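You operate a simulated robot arm through the tools that you are given. There is no shell and no other tool. Be economical: measure what you need, move in short steps, check, and stop when the job is done.

You are at the controls of a simulated two-armed robot. One attempt, no reset.

TASK
Square the stack from line 1's end stop against the bench stop and press that bench's blue band on.
Fine: square it before the band goes on; it stays before the stop; leave the other bands. Set down upright: stack.

Only the result counts: the job must be done as asked and must still hold three seconds after the hand-in. Knocking over, shifting, dropping, spilling or breaking anything else fails it.

THE ROBOT
Two 6-joint arms with two-finger parallel grippers on one trunk, on a base that drives. Base frame: it is fixed to the floor where the robot stands at the start and does not move with it; the origin is under the middle of the robot, x ahead of it, y to its left, z up. Lengths are in m, angles in degrees, forces in N, time in s.
The left shoulder is at the start at [0.28, 0.185, 1.08], the right one opposite. With the tool pointing down near the work surface each hand reaches from about 0.56 to 0.94 m from the robot's upright axis, wherever it stands, measured 20 degrees to its own side. Places, roughly: band [0.75, 1.25, 1]; bench stop [0.6, 0, 0.9]; bench top before the bench stop [0.5, 0, 0.9]; stack (11x6x8 cm) [0, 1.7, 1.1]. Payload 1.57 kg a hand.
The tool frame of a hand sits at the grasp point between the pads (the TCP): z along the fingers, y along the line on which they close. The tips reach 0.03 m beyond it. The gripper opens to 0.08 m. The fingers are 0.017 m wide and 0.012 m thick; the gripper's body (0.04 by 0.082 m) begins 0.08 m behind the TCP.
Orientation is that of the tool frame in the base frame, as a unit quaternion [x, y, z, w]. With the fingers straight down and closing along the base's y, the tool's x points along the base's -x, its y along +y and its z along -z.

THE INTERFACE
- The arms move only by the tool move_arm. It takes "left_deltas", "right_deltas" or both (then of equal length, played together; a hand with none holds still); each is a list of rows, each an object (a shift or turn left out is 0, a gripper value left out holds the last) with "rot": the turn, a rotation vector about the base's x, y, z in degrees, a list of three; "xyz": the shift along the base's x, y, z in m, a list of three; "claw": the opening, from 0 (shut) to 1 (fully open). In form: [{"rot": [wx, wy, wz], "xyz": [x, y, z], "claw": claw}, ...]. A call has 1 to 10 rows; each row is the pose to reach, as a shift and turn from the pose commanded when the call began. Each row takes 0.2 s and may step no farther than 0.05 m and 8.6 degrees from the row before; otherwise, or with a gripper value out of range, the whole call is refused. A pose out of reach is approached as far as the arm can. The call stops where the force on the tool passes 90 N (or 10 N more than at its start, if that is more) or the arm is blocked; 0.2 s more then pass. Each finger travels about 0.153 m/s and halts on what it meets, pressing with about 31 N; the grip force reading is that of the motor and also rises with nothing between the fingers. The clock runs only during rows and for 0.2 s after the last one: add rows that repeat a pose to give the fingers time. It gives the time, the measured TCP pose, the force on the tool (base axes), the opening and the grip force at its end, in the units of the frame above (readings bear some noise), with the torque about the TCP (base axes, N m) and any sound that the robot's microphone picked up, and new pictures: "views" is both (left out), scene, wrist or none (wrist: the cameras of the hands that moved).
- Cameras (640 x 400 px; columns grow to the right, rows downward): "scene" is now at [0.2382, 0.0041, 1.5169]; the picture's right is [0.10, -0.99, 0.00], its down [-0.80, -0.08, -0.59] and it looks along [0.59, 0.06, -0.81] (base axes); focal length 214 px, centre (320, 200). "left" rides on the left gripper at [0.072, 0.007, -0.122] in its tool frame; the picture's right is [-0.09, 1.00, 0.00], its down [-0.84, -0.08, -0.54] and it looks along [-0.54, -0.05, 0.84] (tool axes); focal length 238 px, centre (320, 200). "right" rides on the right gripper at [0.072, -0.007, -0.122] in its tool frame; the picture's right is [0.09, 1.00, 0.00], its down [-0.84, 0.08, -0.54] and it looks along [-0.54, 0.05, 0.84] (tool axes); focal length 238 px, centre (320, 200). There is no depth. A picture from a camera that has moved, and an enlarged one, comes with that camera's place and axes in the base frame and with its lens. The place of the scene camera against the robot may be out by one fixed shift of up to 0.012 m in any direction.
- raise_lower(by): slides the trunk up (or, below 0, down) by that many m; the arms and the scene camera ride with it, the base frame stays. It gives what a move gives, with no picture.
- steer(legs): drives the robot by 1 to 6 legs, each [ahead, turn to the left] in m and degrees, along the robot's own axes; the way and the turn of a leg run together, so that a leg with both is an arc; at most 1.5 m and 180 degrees a leg. The arms and the cameras ride along, it lands a little off, and it stops where it bumps. It gives what a move gives, and a new picture of the scene camera.
- head_to(pan, tilt): turns the head with the scene camera to pan (to the left, within 86 degrees either way) and tilt (down, from -29 to 69), counted from straight ahead of the robot. It gives what a move gives, and a new picture of the scene camera.
- zoom(camera, box): a new picture of the part [left, top, right, bottom] of that camera's present view, enlarged. The clock stands still meanwhile.
- close_job(): hands the job in; it is judged then, once.

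Go step by step. Nothing tells you exact positions but the pictures and the camera data: compare them with the known pose of the tool, close in by small moves and look again before you grip or let go. The budget is 120 turns and 260 pictures, counting those below and the enlarged ones. Unless the task says otherwise, let go and move clear before handing in, and close with one line.

The tools are called after "Request:" by a JSON object that holds its "method" and its "body". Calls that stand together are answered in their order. move_arm: Moves the arms, as the interface text tells. Its arguments: {"type":"object","properties":{"left_deltas":{"type":"array","items":{"type":"object","properties":{"rot":{"type":"array","items":{"type":"number"}},"xyz":{"type":"array","items":{"type":"number"}},"claw":{"type":"number"}}}},"right_deltas":{"type":"array","items":{"type":"object","properties":{"rot":{"type":"array","items":{"type":"number"}},"xyz":{"type":"array","items":{"type":"number"}},"claw":{"type":"number"}}}},"views":{"type":"string","enum":["both","scene","wrist","none"]}},"required":[]} The other tools are called the same way: raise_lower (by) slides the trunk up or down; steer (legs) drives the base; head_to (pan, tilt) turns the head that bears the scene camera; zoom (camera, box) takes an enlarged picture of a part of a camera's view; close_job () hands the job in.

At the start:

```text
time_s: 0.0
left_position: [0.5437, 0.2718, 1.3002]
left_tool_rot: [0.0, 1.0, 0.0, 0.0]
left_force: [0.5, -0.3, -0.2]
left_ft_torque: [0.0, 0.0, -0.02]
left_opening: 0.0799
left_grip_force: 0.1
right_position: [0.5897, -0.2198, 1.2267]
right_tool_rot: [0.001, 1.0, 0.0, 0.0]
right_force: [-0.3, -0.5, 0.1]
right_ft_torque: [0.0, 0.02, 0.0]
right_opening: 0.0799
right_grip_force: 0.0
trunk travel left (down, up): [-0.775, 0.215]
robot x, y, heading: [0.0014, -0.0015, -0.1]
head pan, tilt: [5.9, 53.6]
```

scene: 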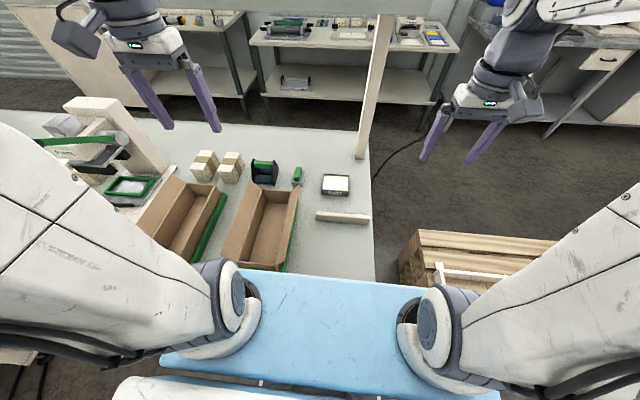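
right: 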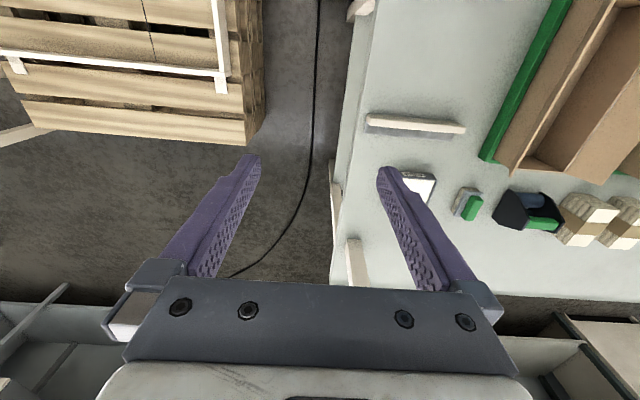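
left: 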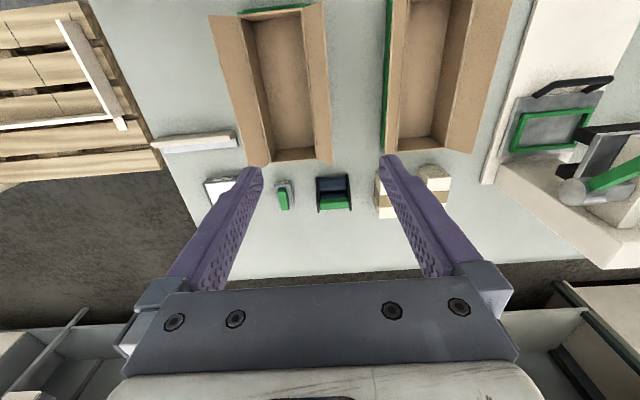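

I see a bench ahead with boxes, a low stop bar near the bench's right edge, and a pallet to the right. I'll look around to the left for line 1, the stack and the bands.

Request:
{"method": "head_to", "body": {"pan": 60, "tilt": 30}}

Request:
{"method": "head_to", "body": {"pan": 86, "tilt": 30}}

Request:
{"method": "head_to", "body": {"pan": -50, "tilt": 30}}

Request:
{"method": "head_to", "body": {"pan": 0, "tilt": 30}}

```text
time_s: 1.2
left_position: [0.5448, 0.2723, 1.3004]
left_tool_rot: [0.0, 1.0, 0.0, 0.001]
left_force: [1.3, 0.5, 0.3]
left_ft_torque: [-0.02, 0.01, -0.01]
left_opening: 0.0799
left_grip_force: 0.0
right_position: [0.5892, -0.2181, 1.2277]
right_tool_rot: [0.0, 1.0, 0.0, 0.0]
right_force: [-0.3, -0.1, 0.0]
right_ft_torque: [-0.04, 0.01, 0.0]
right_opening: 0.0798
right_grip_force: 0.1
trunk travel left (down, up): [-0.775, 0.215]
robot x, y, heading: [0.0022, 0.0002, -0.1]
head pan, tilt: [60.0, 30.0]
camera scene: at [0.2104, 0.0748, 1.5512], right [0.87, -0.5, 0.0], down [-0.25, -0.43, -0.87], along [0.43, 0.75, -0.5], focal length 214 px, centre (320, 200)
```

scene: 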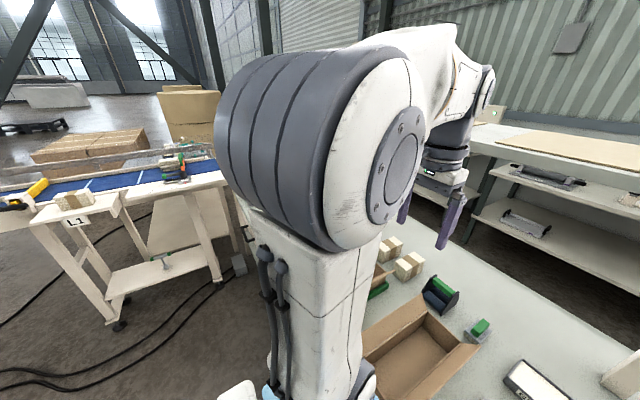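

```text
time_s: 2.1
left_position: [0.5447, 0.2716, 1.3003]
left_tool_rot: [0.0, 1.0, 0.0, 0.0]
left_force: [0.1, 0.4, -0.2]
left_ft_torque: [0.01, -0.02, -0.03]
left_opening: 0.0799
left_grip_force: 0.1
right_position: [0.5895, -0.2183, 1.2272]
right_tool_rot: [0.0, 1.0, 0.0, 0.0]
right_force: [-0.3, 0.6, 0.5]
right_ft_torque: [0.01, 0.0, -0.02]
right_opening: 0.0803
right_grip_force: 0.0
trunk travel left (down, up): [-0.775, 0.215]
robot x, y, heading: [-0.0004, -0.0004, 0.1]
head pan, tilt: [85.9, 30.0]
camera scene: at [0.1716, 0.0867, 1.5512], right [1.0, -0.07, 0.0], down [-0.04, -0.5, -0.87], along [0.06, 0.86, -0.5], focal length 214 px, centre (320, 200)
```

scene: 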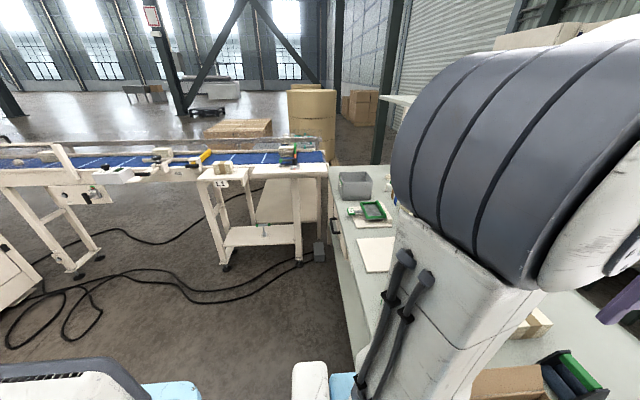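

```text
time_s: 4.3
left_position: [0.545, 0.2724, 1.3001]
left_tool_rot: [0.0, 1.0, 0.0, -0.001]
left_force: [0.6, 0.2, 0.6]
left_ft_torque: [-0.01, 0.0, 0.0]
left_opening: 0.0804
left_grip_force: 0.0
right_position: [0.5893, -0.2171, 1.2279]
right_tool_rot: [0.0, 1.0, -0.001, 0.001]
right_force: [-0.1, 0.6, 0.3]
right_ft_torque: [0.03, -0.01, 0.04]
right_opening: 0.0802
right_grip_force: 0.0
trunk travel left (down, up): [-0.775, 0.215]
robot x, y, heading: [-0.002, -0.0023, -0.1]
head pan, tilt: [-50.0, 30.0]
camera scene: at [0.2233, -0.0728, 1.5512], right [-0.77, -0.64, 0.0], down [-0.32, 0.38, -0.87], along [0.56, -0.66, -0.5], focal length 214 px, centre (320, 200)
```

scene: 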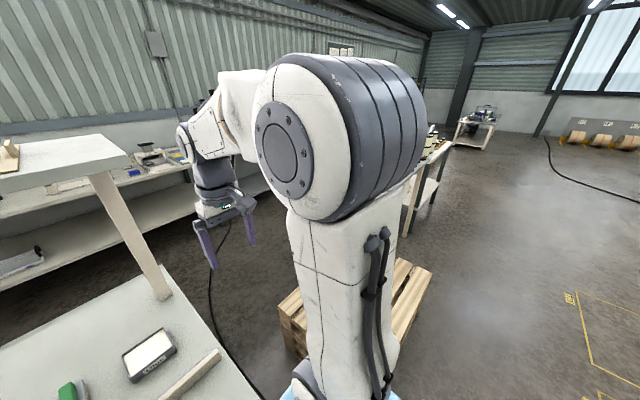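

```text
time_s: 5.5
left_position: [0.5449, 0.2724, 1.3006]
left_tool_rot: [0.0, 1.0, 0.001, 0.0]
left_force: [-0.3, 0.0, -0.5]
left_ft_torque: [0.02, -0.01, 0.04]
left_opening: 0.0802
left_grip_force: 0.0
right_position: [0.5884, -0.2169, 1.2266]
right_tool_rot: [0.0, 1.0, -0.001, 0.0]
right_force: [0.5, -0.5, -0.2]
right_ft_torque: [-0.01, 0.01, -0.03]
right_opening: 0.0799
right_grip_force: 0.0
trunk travel left (down, up): [-0.775, 0.215]
robot x, y, heading: [0.0014, 0.0002, -0.0]
head pan, tilt: [0.0, 30.0]
camera scene: at [0.2556, -0.0036, 1.5512], right [0.0, -1.0, 0.0], down [-0.5, 0.0, -0.87], along [0.87, 0.0, -0.5], focal length 214 px, centre (320, 200)
```

scene: 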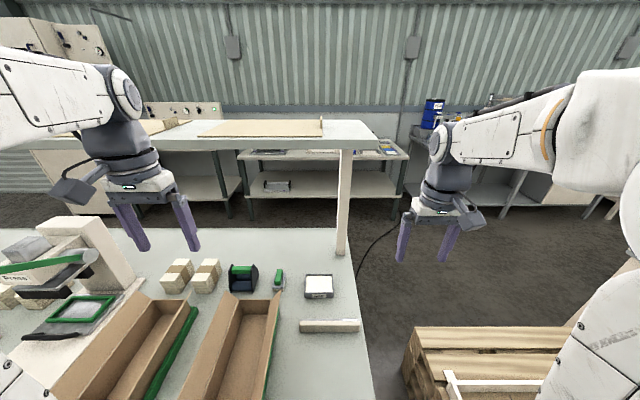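

The bench stop is the bar at about (0.62, -0.03). Line 1 (L1) is to the left, with a stack on its end table; I'll look closer there.

Request:
{"method": "head_to", "body": {"pan": 75, "tilt": 30}}

Request:
{"method": "zoom", "body": {"camera": "scene", "box": [80, 120, 280, 245]}}

Request:
{"method": "zoom", "body": {"camera": "scene", "box": [220, 150, 380, 250]}}

```text
time_s: 7.0
left_position: [0.5449, 0.2711, 1.3002]
left_tool_rot: [0.0, 1.0, 0.0, 0.0]
left_force: [-0.4, 0.0, 1.1]
left_ft_torque: [-0.01, 0.02, -0.01]
left_opening: 0.0797
left_grip_force: 0.1
right_position: [0.5891, -0.2171, 1.2264]
right_tool_rot: [-0.001, 1.0, -0.001, -0.001]
right_force: [-0.3, 0.5, -0.1]
right_ft_torque: [-0.02, 0.03, 0.01]
right_opening: 0.08
right_grip_force: 0.0
trunk travel left (down, up): [-0.775, 0.215]
robot x, y, heading: [0.0022, 0.0003, 0.1]
head pan, tilt: [75.0, 30.0]
camera scene: at [0.1886, 0.0839, 1.5512], right [0.97, -0.26, 0.0], down [-0.13, -0.48, -0.87], along [0.22, 0.84, -0.5], focal length 214 px, centre (320, 200)
```

scene: 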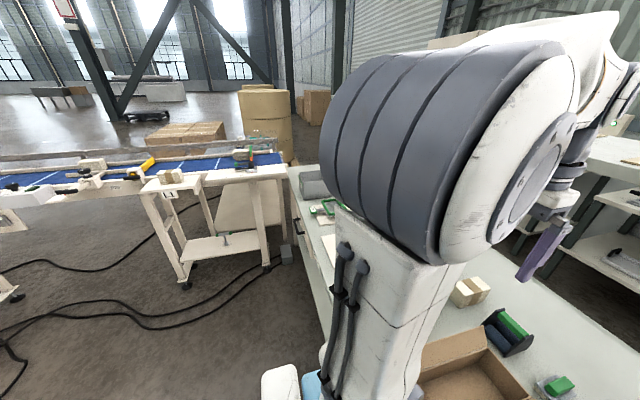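

```text
3.20 times, centred on (180, 182) of scene
camera zoom: at [0.1886, 0.0839, 1.5512], right [0.97, -0.26, 0.0], down [-0.13, -0.48, -0.87], along [0.22, 0.84, -0.5], focal length 686 px, centre (768, 256)
```

zoom: 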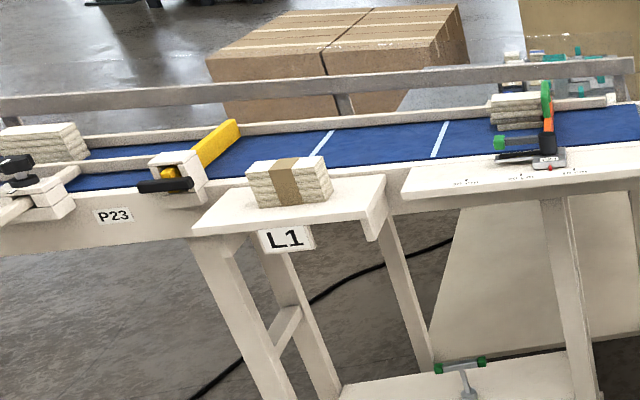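

```text
4.00 times, centred on (300, 200) of scene
camera zoom: at [0.1886, 0.0839, 1.5512], right [0.97, -0.26, 0.0], down [-0.13, -0.48, -0.87], along [0.22, 0.84, -0.5], focal length 858 px, centre (400, 200)
```

zoom: 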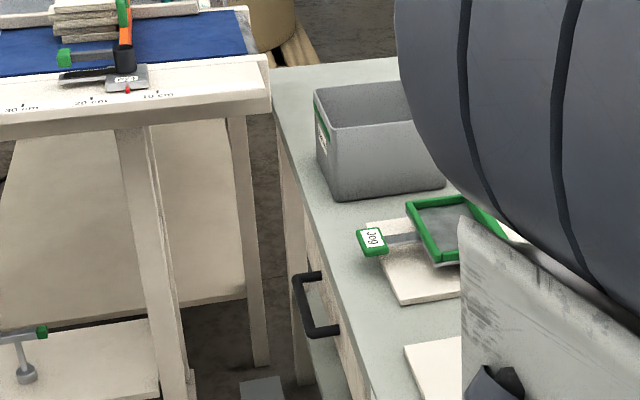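

The stack sits on the belt at line 1's end stop (~[0.03, 1.58]). I'll back off from the bench and turn left for a clear view.

Request:
{"method": "steer", "body": {"legs": [[-0.35, 0], [0, 60]]}}

Request:
{"method": "head_to", "body": {"pan": 0, "tilt": 35}}

Request:
{"method": "zoom", "body": {"camera": "scene", "box": [160, 60, 480, 260]}}

```text
time_s: 11.9
left_position: [-0.3258, 0.6098, 1.3]
left_tool_rot: [-0.504, 0.864, 0.0, 0.0]
left_force: [-0.1, -0.5, 0.2]
left_ft_torque: [0.0, 0.0, -0.02]
left_opening: 0.0802
left_grip_force: 0.1
right_position: [0.1241, 0.4076, 1.2283]
right_tool_rot: [-0.505, 0.863, 0.0, 0.001]
right_force: [0.4, 0.4, 0.3]
right_ft_torque: [-0.01, 0.04, 0.02]
right_opening: 0.0799
right_grip_force: 0.0
trunk travel left (down, up): [-0.775, 0.215]
robot x, y, heading: [-0.3565, 0.0044, 60.5]
head pan, tilt: [75.0, 30.0]
camera scene: at [-0.3375, 0.2001, 1.5512], right [0.7, 0.72, 0.0], down [0.36, -0.35, -0.87], along [-0.62, 0.61, -0.5], focal length 214 px, centre (320, 200)
```

scene: 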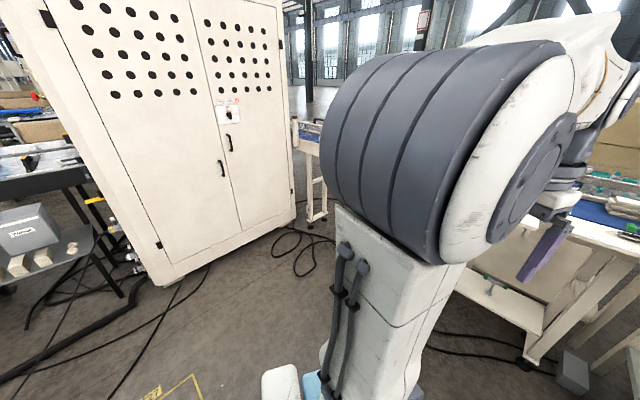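

```text
time_s: 13.4
left_position: [-0.3257, 0.6095, 1.3009]
left_tool_rot: [-0.505, 0.863, 0.0, 0.0]
left_force: [0.0, 0.1, 0.0]
left_ft_torque: [-0.02, 0.01, 0.0]
left_opening: 0.0802
left_grip_force: 0.0
right_position: [0.124, 0.407, 1.2266]
right_tool_rot: [-0.505, 0.863, 0.001, 0.0]
right_force: [0.6, -0.1, 0.2]
right_ft_torque: [-0.01, 0.05, 0.04]
right_opening: 0.0801
right_grip_force: 0.1
trunk travel left (down, up): [-0.775, 0.215]
robot x, y, heading: [-0.3551, 0.0009, 60.6]
head pan, tilt: [0.0, 35.0]
camera scene: at [-0.2298, 0.2137, 1.5434], right [0.87, -0.49, 0.0], down [-0.28, -0.5, -0.82], along [0.4, 0.71, -0.57], focal length 214 px, centre (320, 200)
```

scene: 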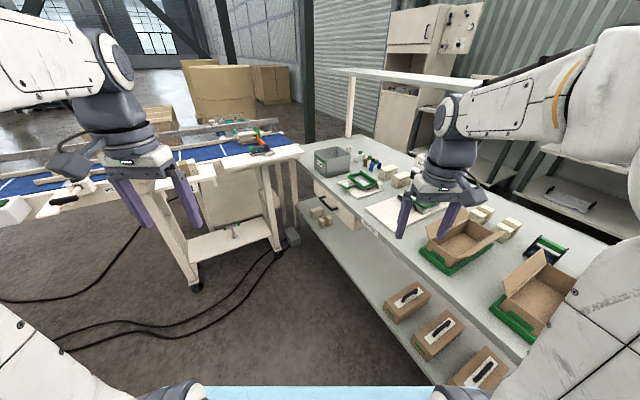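

```text
2.00 times, centred on (320, 160) of scene
camera zoom: at [-0.2298, 0.2137, 1.5434], right [0.87, -0.49, 0.0], down [-0.28, -0.5, -0.82], along [0.4, 0.71, -0.57], focal length 429 px, centre (320, 280)
```

zoom: 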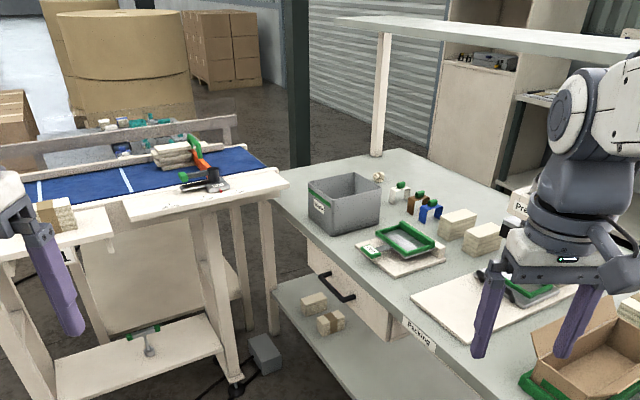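

The bench has small coloured things near (0.75, 1.25), which may be the bands. I'll zoom on them and on the end-stop stack.

Request:
{"method": "zoom", "body": {"camera": "scene", "box": [335, 140, 399, 180]}}

Request:
{"method": "zoom", "body": {"camera": "scene", "box": [216, 115, 296, 165]}}

```text
10.00 times, centred on (367, 160) of scene
camera zoom: at [-0.2298, 0.2137, 1.5434], right [0.87, -0.49, 0.0], down [-0.28, -0.5, -0.82], along [0.4, 0.71, -0.57], focal length 2145 px, centre (-150, 600)
```

zoom: 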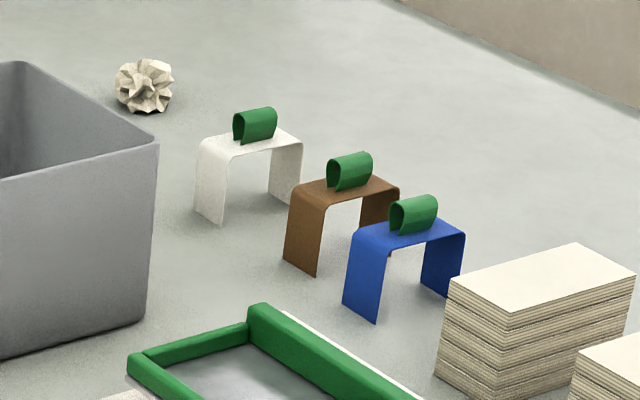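

```text
8.00 times, centred on (256, 140) of scene
camera zoom: at [-0.2298, 0.2137, 1.5434], right [0.87, -0.49, 0.0], down [-0.28, -0.5, -0.82], along [0.4, 0.71, -0.57], focal length 1716 px, centre (832, 680)
```

zoom: 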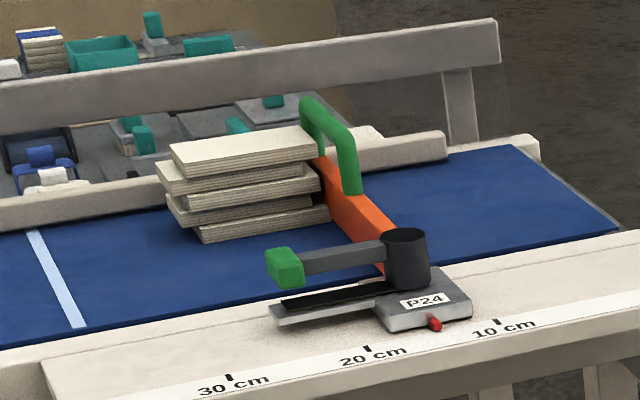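

The end-stop stack has staggered layers lying along x, with the orange P24 stop on its +x side. The blue U-shaped band with a green tab stands on the bench at about (0.75, 1.2). I'll raise the trunk and drive up to face line 1.

Request:
{"method": "raise_lower", "body": {"by": 0.12}}

Request:
{"method": "steer", "body": {"legs": [[0.1, 0], [0, 29.4], [0.65, 0]]}}

Request:
{"method": "head_to", "body": {"pan": -20, "tilt": 45}}

Request:
{"method": "zoom", "body": {"camera": "right", "box": [0, 0, 640, 400]}}

```text
time_s: 14.9
left_position: [-0.3254, 0.6092, 1.4201]
left_tool_rot: [-0.505, 0.863, 0.0, 0.0]
left_force: [-0.9, 0.4, 0.5]
left_ft_torque: [-0.01, 0.0, 0.01]
left_opening: 0.0801
left_grip_force: 0.1
right_position: [0.124, 0.407, 1.3473]
right_tool_rot: [-0.505, 0.863, 0.0, 0.0]
right_force: [0.6, 0.2, 0.5]
right_ft_torque: [-0.02, 0.01, -0.02]
right_opening: 0.0801
right_grip_force: 0.0
trunk travel left (down, up): [-0.895, 0.095]
robot x, y, heading: [-0.3573, 0.0021, 61.1]
head pan, tilt: [0.0, 35.0]
```

```text
time_s: 20.7
left_position: [-0.569, 1.2893, 1.4209]
left_tool_rot: [-0.703, 0.711, 0.001, 0.0]
left_force: [1.0, -0.1, -0.3]
left_ft_torque: [-0.01, -0.01, -0.01]
left_opening: 0.0799
left_grip_force: 0.0
right_position: [-0.0799, 1.329, 1.3482]
right_tool_rot: [-0.704, 0.711, 0.0, 0.0]
right_force: [0.1, 0.2, 0.8]
right_ft_torque: [-0.01, -0.03, 0.0]
right_opening: 0.0799
right_grip_force: 0.1
trunk travel left (down, up): [-0.895, 0.095]
robot x, y, heading: [-0.302, 0.7434, 89.4]
head pan, tilt: [0.0, 35.0]
camera scene: at [-0.2955, 0.986, 1.6634], right [1.0, -0.01, 0.0], down [-0.01, -0.57, -0.82], along [0.01, 0.82, -0.57], focal length 214 px, centre (320, 200)
```

scene: 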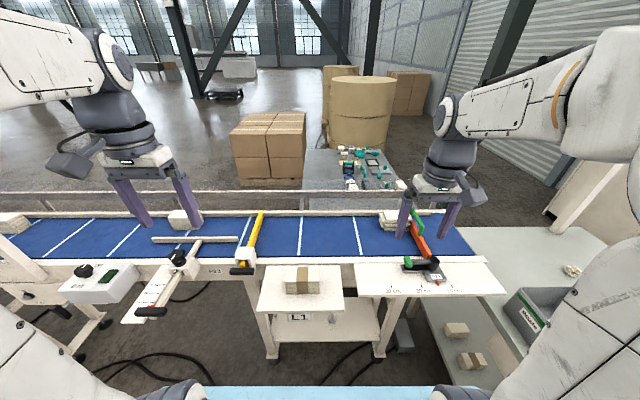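

```text
time_s: 21.6
left_position: [-0.5686, 1.2891, 1.4197]
left_tool_rot: [-0.703, 0.711, 0.001, 0.0]
left_force: [-0.3, -0.4, 1.1]
left_ft_torque: [0.03, 0.02, -0.01]
left_opening: 0.0803
left_grip_force: 0.1
right_position: [-0.0786, 1.3302, 1.3466]
right_tool_rot: [-0.704, 0.711, 0.0, 0.0]
right_force: [-0.3, -0.4, -0.1]
right_ft_torque: [0.0, 0.04, -0.01]
right_opening: 0.0801
right_grip_force: 0.1
trunk travel left (down, up): [-0.895, 0.095]
robot x, y, heading: [-0.3029, 0.7417, 89.5]
head pan, tilt: [-20.0, 45.0]
camera scene: at [-0.2679, 0.9743, 1.6487], right [0.94, -0.35, 0.0], down [-0.25, -0.66, -0.71], along [0.25, 0.66, -0.71], focal length 214 px, centre (320, 200)
```

scene: 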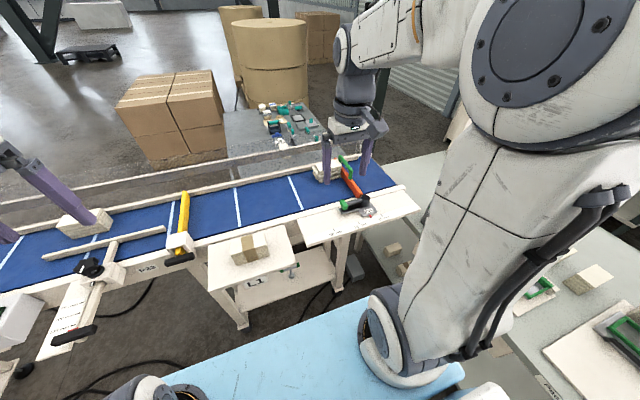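

```text
1.00 times, centred on (320, 200) of right (not enlarged: the box is as wide or as high as the picture)
camera zoom: at [-0.0725, 1.2574, 1.4689], right [-1.0, -0.08, 0.0], down [-0.07, 0.84, 0.54], along [-0.04, 0.54, -0.84], focal length 238 px, centre (320, 200)
```

zoom: 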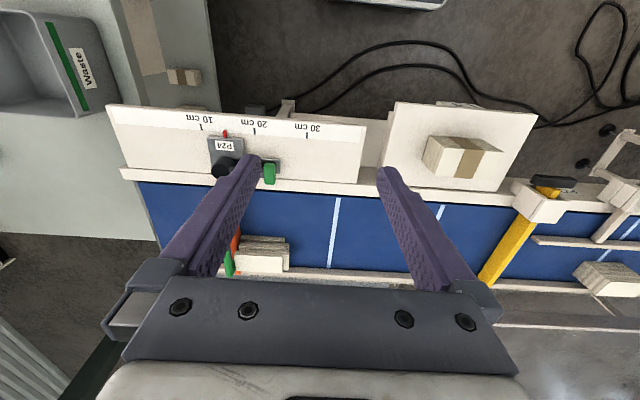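

The stack is at about (0.01, 1.68), just beyond reach, so I'll edge forward 0.1 m.

Request:
{"method": "steer", "body": {"legs": [[0.1, 0]]}}

Request:
{"method": "move_arm", "body": {"right_deltas": [{"rot": [0, 0, -8.5], "xyz": [0.01, 0.02, 0.0]}, {"rot": [0, 0, -17], "xyz": [0.02, 0.04, 0.0]}, {"rot": [0, 0, -25.5], "xyz": [0.02, 0.06, 0.0]}, {"rot": [0, 0, -34], "xyz": [0.02, 0.08, 0.0]}, {"rot": [0, 0, -42.5], "xyz": [0.02, 0.09, 0.0]}, {"rot": [0, 0, -51], "xyz": [0.02, 0.1, 0.0]}, {"rot": [0, 0, -59.5], "xyz": [0.02, 0.1, 0.0]}, {"rot": [0, 0, -68], "xyz": [0.02, 0.1, 0.0]}, {"rot": [0, 0, -76.5], "xyz": [0.02, 0.1, 0.0]}, {"rot": [0, 0, -85], "xyz": [0.02, 0.1, 0.0]}], "views": "both"}}

```text
time_s: 22.7
left_position: [-0.5682, 1.3903, 1.4206]
left_tool_rot: [-0.703, 0.711, 0.0, 0.0]
left_force: [0.4, -0.2, -0.1]
left_ft_torque: [-0.01, 0.01, 0.0]
left_opening: 0.0802
left_grip_force: 0.2
right_position: [-0.078, 1.4306, 1.3475]
right_tool_rot: [-0.704, 0.711, 0.001, 0.0]
right_force: [0.7, 0.3, -0.5]
right_ft_torque: [0.02, 0.03, 0.04]
right_opening: 0.0802
right_grip_force: 0.1
trunk travel left (down, up): [-0.895, 0.095]
robot x, y, heading: [-0.3046, 0.8426, 89.7]
head pan, tilt: [-20.0, 45.0]
camera scene: at [-0.267, 1.0751, 1.6486], right [0.94, -0.35, 0.0], down [-0.25, -0.66, -0.71], along [0.25, 0.66, -0.71], focal length 214 px, centre (320, 200)
```

scene: 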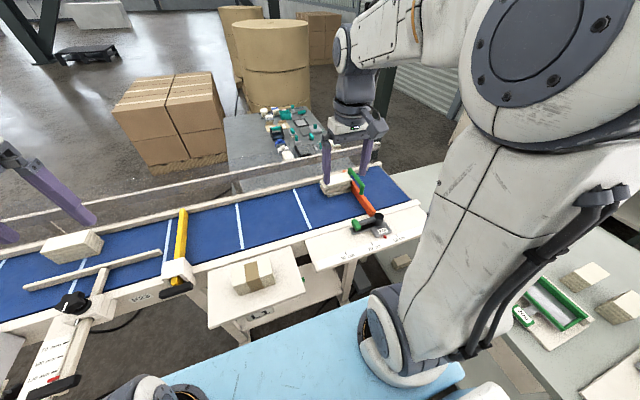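

```text
time_s: 24.9
left_position: [-0.5679, 1.39, 1.4204]
left_tool_rot: [-0.703, 0.711, 0.0, -0.001]
left_force: [-0.1, 0.8, 0.1]
left_ft_torque: [0.0, -0.01, -0.03]
left_opening: 0.0803
left_grip_force: 0.0
right_position: [-0.0585, 1.5302, 1.3468]
right_tool_rot: [-0.037, 0.999, 0.0, 0.0]
right_force: [-0.3, -0.4, 0.4]
right_ft_torque: [0.04, 0.0, -0.03]
right_opening: 0.08
right_grip_force: 0.1
trunk travel left (down, up): [-0.895, 0.095]
robot x, y, heading: [-0.3024, 0.8411, 89.3]
head pan, tilt: [-20.0, 45.0]
camera scene: at [-0.267, 1.0753, 1.6486], right [0.94, -0.35, 0.0], down [-0.25, -0.66, -0.71], along [0.25, 0.66, -0.71], focal length 214 px, centre (320, 200)
camera right: at [-0.129, 1.5188, 1.4686], right [-0.17, 0.99, 0.0], down [0.83, 0.14, 0.54], along [0.53, 0.09, -0.84], focal length 238 px, centre (320, 200)
```

scene: 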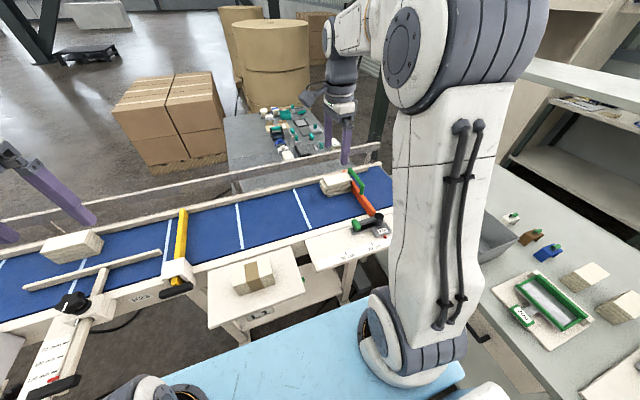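
right: 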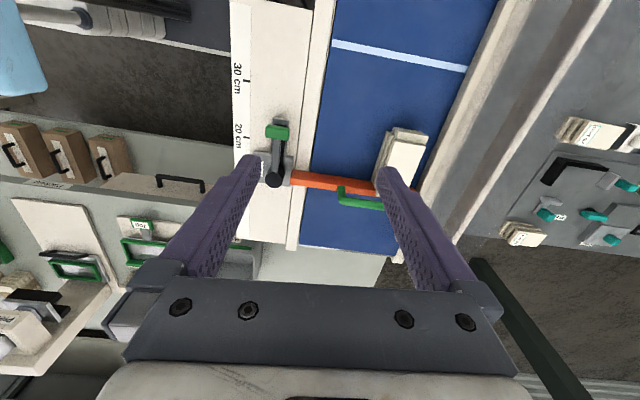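

I'll move the hand over the stack for a better look.

Request:
{"method": "move_arm", "body": {"right_deltas": [{"rot": [0, 0, -4], "xyz": [0.02, 0.04, 0.0]}, {"rot": [0, 0, -4.2], "xyz": [0.03, 0.08, 0.0]}, {"rot": [0, 0, -4.2], "xyz": [0.03, 0.12, 0.0]}, {"rot": [0, 0, -4.2], "xyz": [0.03, 0.14, 0.0]}], "views": "both"}}

Request:
{"method": "zoom", "body": {"camera": "scene", "box": [290, 120, 410, 230]}}

Request:
{"method": "zoom", "body": {"camera": "right", "box": [220, 50, 420, 230]}}

```text
time_s: 25.9
left_position: [-0.5679, 1.3907, 1.419]
left_tool_rot: [-0.704, 0.71, 0.0, 0.0]
left_force: [-0.2, 0.0, 0.5]
left_ft_torque: [-0.02, -0.02, 0.02]
left_opening: 0.0802
left_grip_force: 0.1
right_position: [-0.0293, 1.6692, 1.3457]
right_tool_rot: [-0.002, 1.0, -0.001, 0.0]
right_force: [-0.1, -0.6, 0.7]
right_ft_torque: [-0.03, -0.04, 0.0]
right_opening: 0.0799
right_grip_force: 0.0
trunk travel left (down, up): [-0.895, 0.095]
robot x, y, heading: [-0.3033, 0.8432, 89.6]
head pan, tilt: [-20.0, 45.0]
camera scene: at [-0.2669, 1.0756, 1.6485], right [0.94, -0.35, 0.0], down [-0.25, -0.66, -0.71], along [0.25, 0.66, -0.71], focal length 214 px, centre (320, 200)
camera right: at [-0.1005, 1.6629, 1.4681], right [-0.1, 1.0, 0.0], down [0.84, 0.08, 0.54], along [0.54, 0.05, -0.84], focal length 238 px, centre (320, 200)
```

scene: 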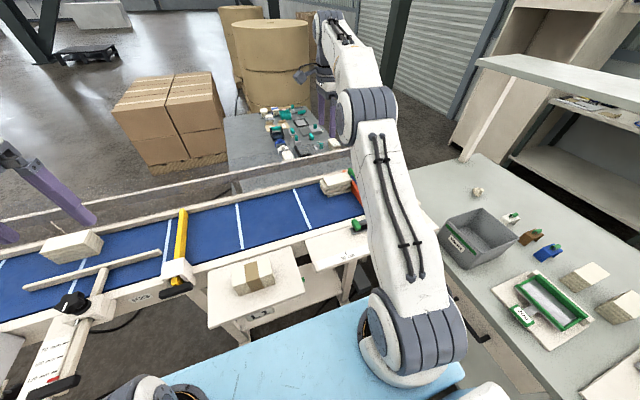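
right: 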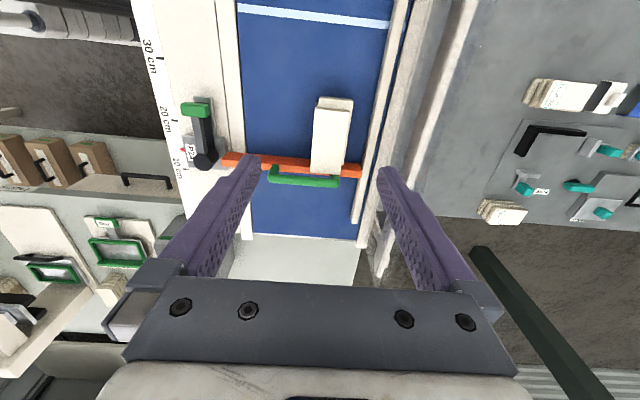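

```text
3.64 times, centred on (350, 175) of scene
camera zoom: at [-0.2669, 1.0756, 1.6485], right [0.94, -0.35, 0.0], down [-0.25, -0.66, -0.71], along [0.25, 0.66, -0.71], focal length 780 px, centre (211, 291)
```

zoom: 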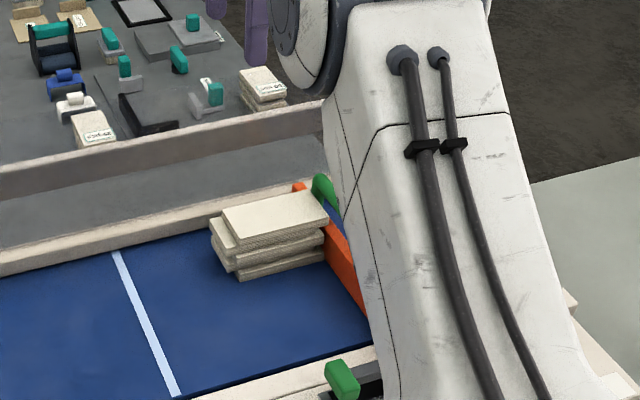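

```text
2.22 times, centred on (320, 140) of right
camera zoom: at [-0.1005, 1.6629, 1.4681], right [-0.1, 1.0, 0.0], down [0.84, 0.08, 0.54], along [0.54, 0.05, -0.84], focal length 530 px, centre (320, 333)
```

zoom: 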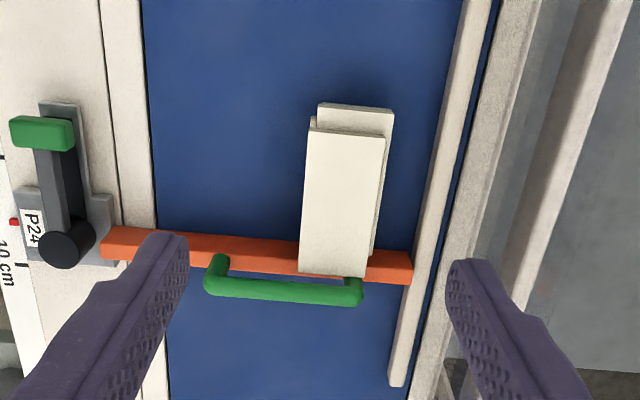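

The stack's top is at about z 1.08 with its centre near (0.03, 1.692); it is about 5 cm wide and 6 cm high. I'll move above it, then partway down with the gripper open.

Request:
{"method": "move_arm", "body": {"right_deltas": [{"xyz": [0.04, 0.02, 0.0], "claw": 1}, {"xyz": [0.05, 0.025, -0.03]}, {"xyz": [0.05, 0.025, -0.07]}, {"xyz": [0.05, 0.025, -0.11]}, {"xyz": [0.05, 0.025, -0.15]}, {"xyz": [0.05, 0.025, -0.19]}, {"xyz": [0.05, 0.025, -0.215]}], "views": "both"}}

Request:
{"method": "zoom", "body": {"camera": "scene", "box": [290, 120, 410, 230]}}

```text
time_s: 27.5
left_position: [-0.5678, 1.39, 1.4194]
left_tool_rot: [-0.703, 0.712, 0.001, -0.001]
left_force: [0.3, -0.6, -0.1]
left_ft_torque: [-0.02, 0.0, -0.01]
left_opening: 0.08
left_grip_force: 0.2
right_position: [0.0228, 1.6938, 1.1338]
right_tool_rot: [-0.002, 1.0, -0.001, 0.0]
right_force: [0.4, -0.2, -0.2]
right_ft_torque: [-0.02, 0.03, 0.01]
right_opening: 0.08
right_grip_force: 0.1
right hand out of reach, approached as far as the arm can: row 1, 2
trunk travel left (down, up): [-0.895, 0.095]
robot x, y, heading: [-0.3026, 0.8435, 89.6]
head pan, tilt: [-20.0, 45.0]
camera scene: at [-0.2669, 1.0754, 1.6486], right [0.94, -0.35, 0.0], down [-0.25, -0.66, -0.71], along [0.25, 0.66, -0.71], focal length 214 px, centre (320, 200)
camera right: at [-0.0487, 1.6883, 1.254], right [-0.1, 1.0, 0.0], down [0.84, 0.08, 0.54], along [0.54, 0.05, -0.84], focal length 238 px, centre (320, 200)
```

scene: 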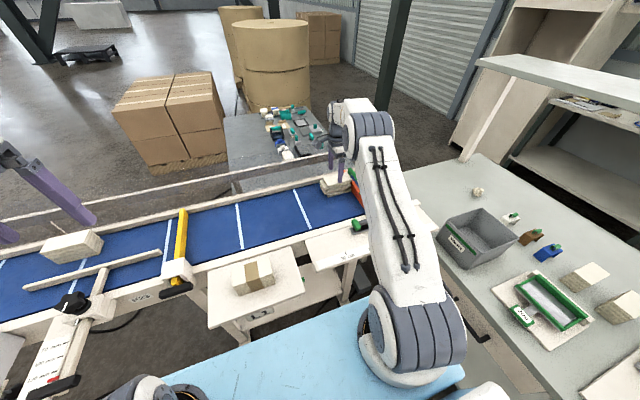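
right: 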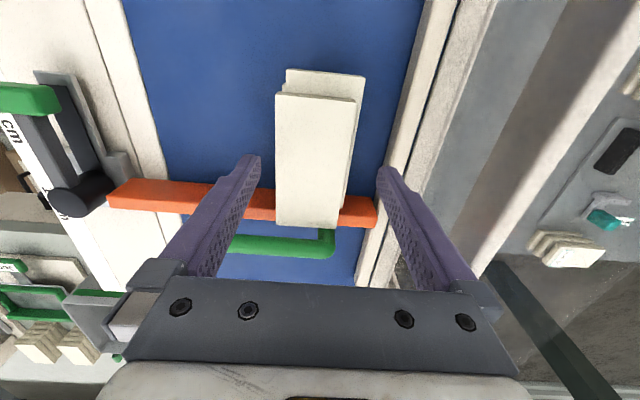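

```text
3.64 times, centred on (350, 175) of scene
camera zoom: at [-0.2669, 1.0754, 1.6486], right [0.94, -0.35, 0.0], down [-0.25, -0.66, -0.71], along [0.25, 0.66, -0.71], focal length 780 px, centre (211, 291)
```

zoom: 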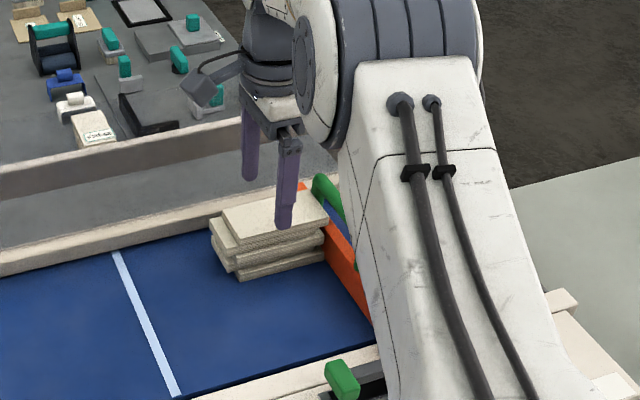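

The fingers straddle the stack, with about 6 mm clear on each side. I'll lower them further and check.

Request:
{"method": "move_arm", "body": {"right_deltas": [{"xyz": [0, -0.0015, -0.02]}, {"xyz": [0, -0.0015, -0.04]}, {"xyz": [0, -0.0015, -0.058]}], "views": "both"}}

Request:
{"method": "zoom", "body": {"camera": "scene", "box": [300, 140, 400, 220]}}

```text
time_s: 28.3
left_position: [-0.5683, 1.3908, 1.4203]
left_tool_rot: [-0.703, 0.711, 0.0, 0.0]
left_force: [-0.3, -0.2, 0.2]
left_ft_torque: [-0.02, -0.02, 0.01]
left_opening: 0.0799
left_grip_force: 0.1
right_position: [0.0224, 1.6919, 1.0744]
right_tool_rot: [-0.001, 1.0, 0.0, 0.0]
right_force: [0.3, -0.3, 0.5]
right_ft_torque: [-0.02, 0.01, 0.0]
right_opening: 0.0801
right_grip_force: 0.2
trunk travel left (down, up): [-0.895, 0.095]
robot x, y, heading: [-0.3008, 0.8404, 89.6]
head pan, tilt: [-20.0, 45.0]
camera scene: at [-0.267, 1.0753, 1.6486], right [0.94, -0.35, 0.0], down [-0.25, -0.66, -0.71], along [0.25, 0.66, -0.71], focal length 214 px, centre (320, 200)
camera right: at [-0.0483, 1.6859, 1.1961], right [-0.1, 1.0, 0.0], down [0.84, 0.08, 0.54], along [0.54, 0.05, -0.84], focal length 238 px, centre (320, 200)
```

scene: 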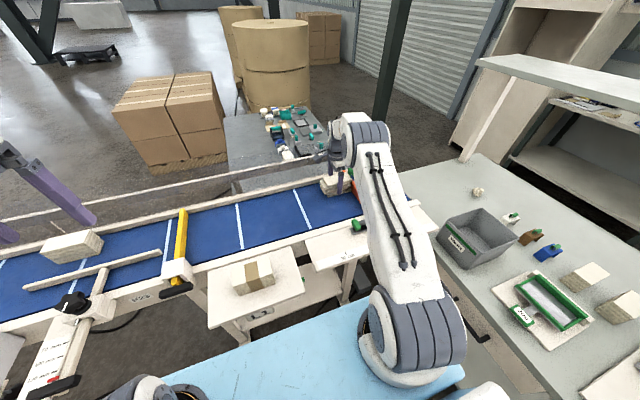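
right: 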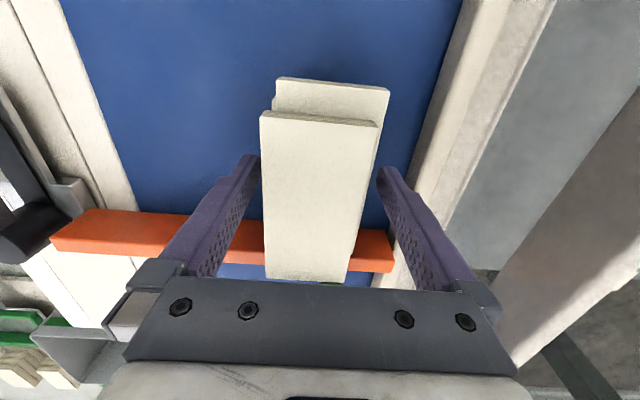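

```text
5.00 times, centred on (350, 180) of scene
camera zoom: at [-0.267, 1.0753, 1.6486], right [0.94, -0.35, 0.0], down [-0.25, -0.66, -0.71], along [0.25, 0.66, -0.71], focal length 1072 px, centre (170, 300)
```

zoom: 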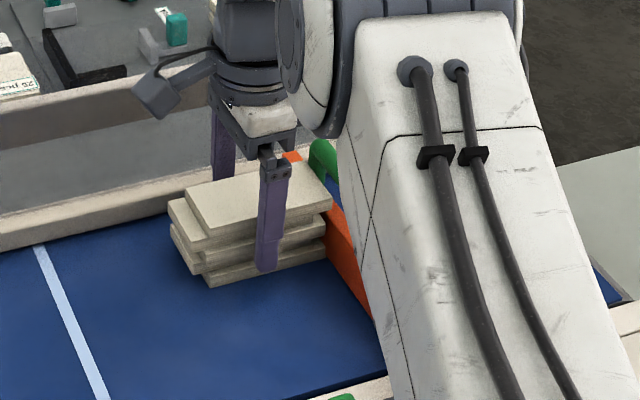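

The tips are about 18 mm above the belt, so I'll lower them in small steps, watching the force.

Request:
{"method": "move_arm", "body": {"right_deltas": [{"xyz": [0, 0, -0.008]}, {"xyz": [0, 0, -0.013]}], "views": "none"}}

Request:
{"method": "zoom", "body": {"camera": "scene", "box": [325, 165, 375, 205]}}

```text
time_s: 28.9
left_position: [-0.5678, 1.3901, 1.4199]
left_tool_rot: [-0.703, 0.711, 0.001, 0.0]
left_force: [0.2, 0.4, -0.3]
left_ft_torque: [0.01, -0.04, 0.0]
left_opening: 0.08
left_grip_force: 0.0
right_position: [0.0225, 1.6935, 1.0606]
right_tool_rot: [-0.001, 1.0, 0.0, 0.0]
right_force: [0.6, -0.4, -0.3]
right_ft_torque: [0.03, -0.01, 0.01]
right_opening: 0.0798
right_grip_force: 0.1
trunk travel left (down, up): [-0.895, 0.095]
robot x, y, heading: [-0.3026, 0.8449, 89.5]
head pan, tilt: [-20.0, 45.0]
```

```text
10.00 times, centred on (350, 185) of scene
camera zoom: at [-0.267, 1.0754, 1.6486], right [0.94, -0.35, 0.0], down [-0.25, -0.66, -0.71], along [0.25, 0.66, -0.71], focal length 2145 px, centre (20, 350)
```

zoom: 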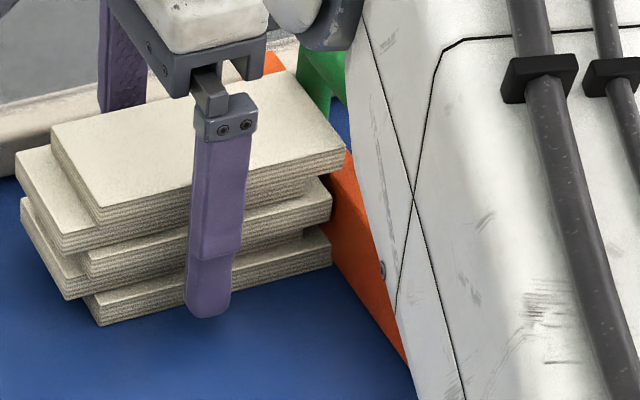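

Five staggered layers are now between the fingers, with the tips just above the belt. I'll go 2 mm lower and close.

Request:
{"method": "move_arm", "body": {"right_deltas": [{"xyz": [0, 0, -0.002]}, {"xyz": [0, 0, -0.002], "claw": 0.75}, {"xyz": [0, 0, -0.002], "claw": 0.65}, {"xyz": [0, 0, -0.002], "claw": 0.5}, {"xyz": [0, 0, -0.002], "claw": 0.4}, {"xyz": [0, 0, -0.002], "claw": 0.4}], "views": "wrist"}}

Request:
{"method": "zoom", "body": {"camera": "scene", "box": [325, 165, 375, 205]}}

```text
time_s: 30.3
left_position: [-0.5679, 1.3903, 1.4197]
left_tool_rot: [-0.704, 0.71, 0.0, 0.0]
left_force: [0.3, -0.2, 0.2]
left_ft_torque: [-0.01, 0.0, 0.01]
left_opening: 0.08
left_grip_force: 0.1
right_position: [0.0222, 1.6928, 1.0589]
right_tool_rot: [-0.001, 1.0, 0.0, 0.0]
right_force: [0.2, -2.0, 0.2]
right_ft_torque: [-0.01, 0.0, -0.02]
right_opening: 0.0556
right_grip_force: 31.1
trunk travel left (down, up): [-0.895, 0.095]
robot x, y, heading: [-0.3013, 0.8401, 89.4]
head pan, tilt: [-20.0, 45.0]
camera right: at [-0.0495, 1.6868, 1.1811], right [-0.1, 1.0, 0.0], down [0.84, 0.08, 0.54], along [0.54, 0.05, -0.84], focal length 238 px, centre (320, 200)
```

right: 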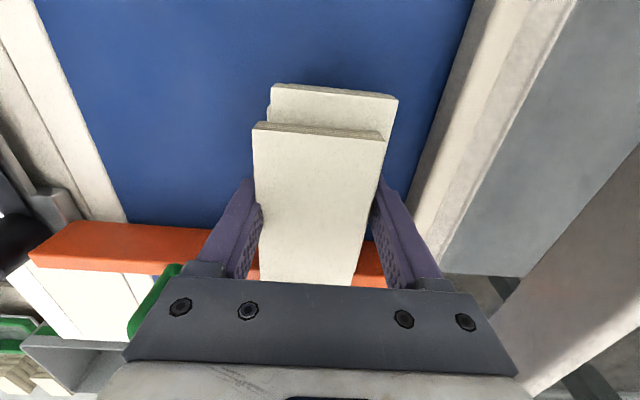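

```text
10.00 times, centred on (350, 185) of scene
camera zoom: at [-0.267, 1.0752, 1.6486], right [0.94, -0.35, 0.0], down [-0.25, -0.66, -0.71], along [0.25, 0.66, -0.71], focal length 2145 px, centre (20, 350)
```

zoom: 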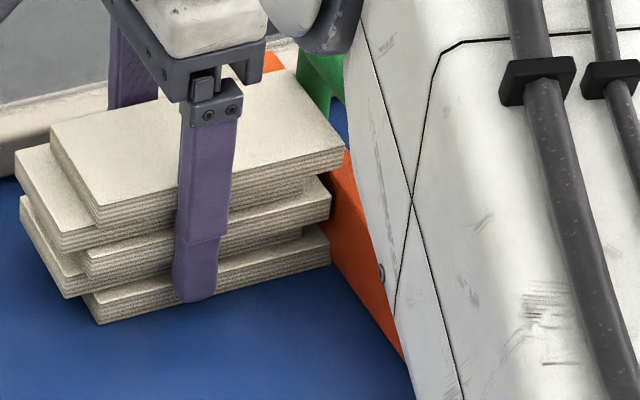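

Gripped, with the opening at 55.6 mm. I'll lift gently and check that it holds together.

Request:
{"method": "move_arm", "body": {"right_deltas": [{"xyz": [0, 0, 0.01]}, {"xyz": [-0.005, 0, 0.025]}, {"xyz": [-0.01, 0, 0.045]}, {"xyz": [-0.015, 0, 0.065]}, {"xyz": [-0.02, 0, 0.085]}], "views": "both"}}

Request:
{"method": "zoom", "body": {"camera": "scene", "box": [310, 130, 385, 190]}}

```text
time_s: 31.5
left_position: [-0.5688, 1.3901, 1.4194]
left_tool_rot: [-0.704, 0.711, 0.0, 0.0]
left_force: [0.1, 0.2, 0.3]
left_ft_torque: [0.01, -0.01, -0.02]
left_opening: 0.0797
left_grip_force: 0.0
right_position: [0.0028, 1.6931, 1.1452]
right_tool_rot: [-0.001, 1.0, 0.0, 0.0]
right_force: [-0.8, 0.2, -1.3]
right_ft_torque: [0.04, 0.03, 0.03]
right_opening: 0.0555
right_grip_force: 30.8
trunk travel left (down, up): [-0.895, 0.095]
robot x, y, heading: [-0.3026, 0.8403, 89.4]
head pan, tilt: [-20.0, 45.0]
camera scene: at [-0.267, 1.0754, 1.6486], right [0.94, -0.35, 0.0], down [-0.25, -0.66, -0.71], along [0.25, 0.66, -0.71], focal length 214 px, centre (320, 200)
camera right: at [-0.0686, 1.6866, 1.2671], right [-0.1, 1.0, 0.0], down [0.84, 0.08, 0.54], along [0.54, 0.05, -0.84], focal length 238 px, centre (320, 200)
```

scene: 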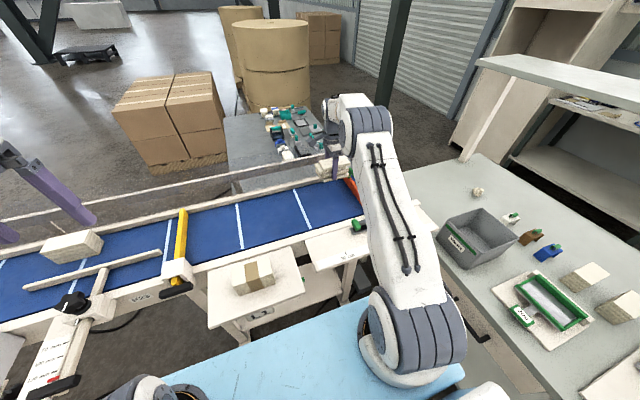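
right: 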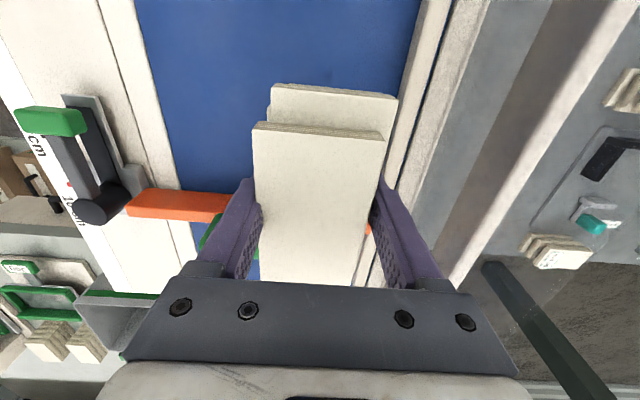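

```text
6.67 times, centred on (348, 160) of scene
camera zoom: at [-0.267, 1.0754, 1.6486], right [0.94, -0.35, 0.0], down [-0.25, -0.66, -0.71], along [0.25, 0.66, -0.71], focal length 1430 px, centre (137, 467)
```

zoom: 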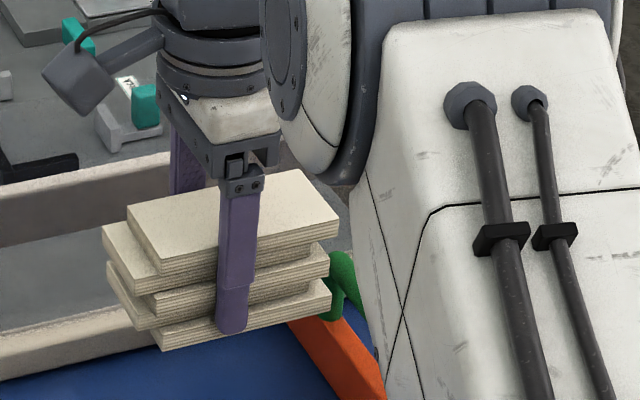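

The stack is lifted whole. I'll raise it and draw it back, then back the robot away from line 1.

Request:
{"method": "move_arm", "body": {"right_deltas": [{"xyz": [-0.005, -0.01, 0.04]}, {"xyz": [-0.01, -0.03, 0.08]}, {"xyz": [-0.01, -0.06, 0.11]}, {"xyz": [-0.01, -0.09, 0.14]}, {"xyz": [-0.01, -0.12, 0.16]}, {"xyz": [-0.01, -0.15, 0.18]}, {"xyz": [-0.01, -0.18, 0.19]}, {"xyz": [-0.01, -0.21, 0.19]}], "views": "none"}}

Request:
{"method": "steer", "body": {"legs": [[-0.4, 0], [-0.4, 0]]}}

Request:
{"method": "head_to", "body": {"pan": -60, "tilt": 40}}

Request:
{"method": "zoom", "body": {"camera": "right", "box": [0, 0, 640, 400]}}

```text
time_s: 33.3
left_position: [-0.5682, 1.39, 1.4193]
left_tool_rot: [-0.703, 0.711, 0.0, -0.001]
left_force: [0.0, -0.5, -0.3]
left_ft_torque: [0.01, 0.03, -0.03]
left_opening: 0.0799
left_grip_force: 0.2
right_position: [-0.0076, 1.4819, 1.3343]
right_tool_rot: [-0.002, 1.0, 0.0, 0.0]
right_force: [1.3, 0.6, -1.3]
right_ft_torque: [0.0, 0.02, 0.07]
right_opening: 0.0556
right_grip_force: 30.9
trunk travel left (down, up): [-0.895, 0.095]
robot x, y, heading: [-0.3017, 0.8399, 89.5]
head pan, tilt: [-20.0, 45.0]
```

```text
time_s: 37.9
left_position: [-0.5756, 0.6007, 1.4201]
left_tool_rot: [-0.702, 0.713, 0.001, 0.0]
left_force: [-0.4, 0.3, -0.1]
left_ft_torque: [-0.03, 0.0, 0.0]
left_opening: 0.0799
left_grip_force: 0.1
right_position: [-0.0138, 0.6891, 1.3342]
right_tool_rot: [0.0, 1.0, 0.0, 0.0]
right_force: [0.3, 0.4, -2.1]
right_ft_torque: [0.03, -0.02, -0.05]
right_opening: 0.0556
right_grip_force: 30.8
trunk travel left (down, up): [-0.895, 0.095]
robot x, y, heading: [-0.3113, 0.0525, 89.0]
head pan, tilt: [-20.0, 45.0]
camera scene: at [-0.2753, 0.2834, 1.6486], right [0.93, -0.36, 0.0], down [-0.25, -0.66, -0.71], along [0.25, 0.66, -0.71], focal length 214 px, centre (320, 200)
```

scene: 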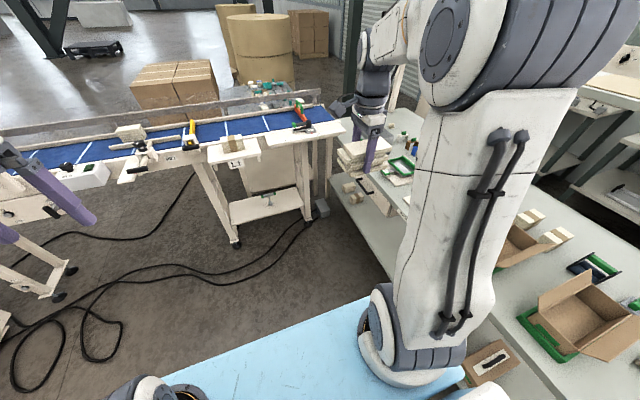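

```text
time_s: 38.9
left_position: [-0.5745, 0.6015, 1.4202]
left_tool_rot: [-0.701, 0.713, -0.001, 0.001]
left_force: [-0.5, -0.7, -1.2]
left_ft_torque: [0.02, 0.0, 0.0]
left_opening: 0.08
left_grip_force: 0.0
right_position: [-0.0132, 0.689, 1.3339]
right_tool_rot: [0.0, 1.0, -0.001, 0.0]
right_force: [0.1, 0.5, -1.6]
right_ft_torque: [-0.01, -0.02, 0.0]
right_opening: 0.0559
right_grip_force: 30.9
trunk travel left (down, up): [-0.895, 0.095]
robot x, y, heading: [-0.3134, 0.0527, 89.2]
head pan, tilt: [-60.0, 40.0]
camera scene: at [-0.23, 0.2488, 1.6559], right [0.49, -0.87, 0.0], down [-0.56, -0.31, -0.77], along [0.67, 0.37, -0.64], focal length 214 px, centre (320, 200)
```

scene: 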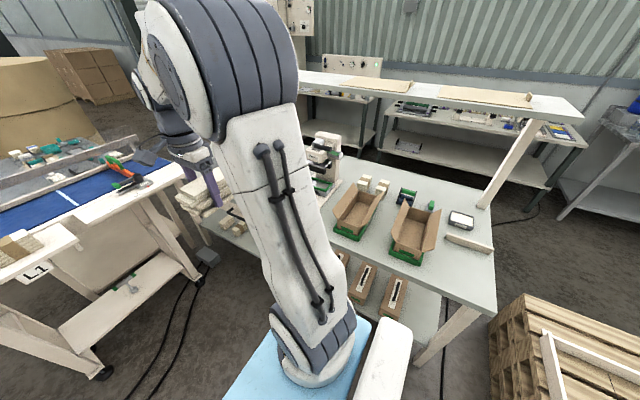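

```text
1.00 times, centred on (320, 200) of right (not enlarged: the box is as wide or as high as the picture)
camera zoom: at [-0.0853, 0.6829, 1.4554], right [-0.09, 1.0, 0.0], down [0.84, 0.08, 0.54], along [0.54, 0.05, -0.84], focal length 238 px, centre (320, 200)
```

zoom: 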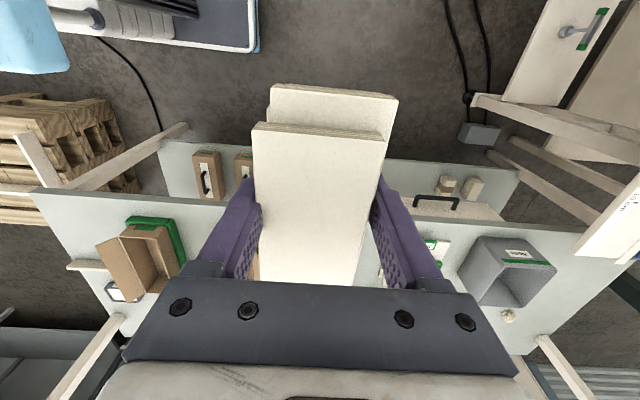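

Still held. I'll zoom on the bench stop to see its height and surroundings.

Request:
{"method": "zoom", "body": {"camera": "scene", "box": [380, 180, 520, 300]}}

```text
3.33 times, centred on (450, 240) of scene
camera zoom: at [-0.23, 0.2488, 1.6559], right [0.49, -0.87, 0.0], down [-0.56, -0.31, -0.77], along [0.67, 0.37, -0.64], focal length 715 px, centre (-113, 67)
```

zoom: 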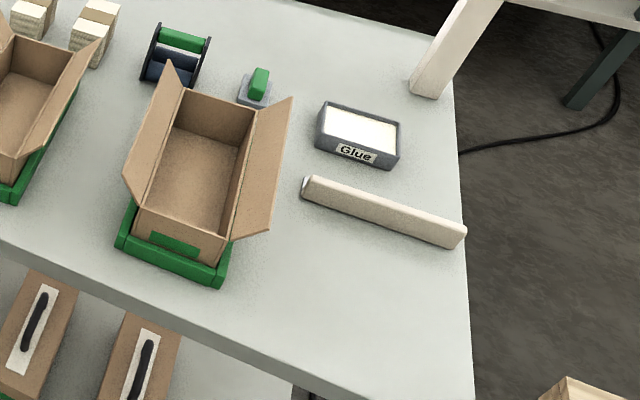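

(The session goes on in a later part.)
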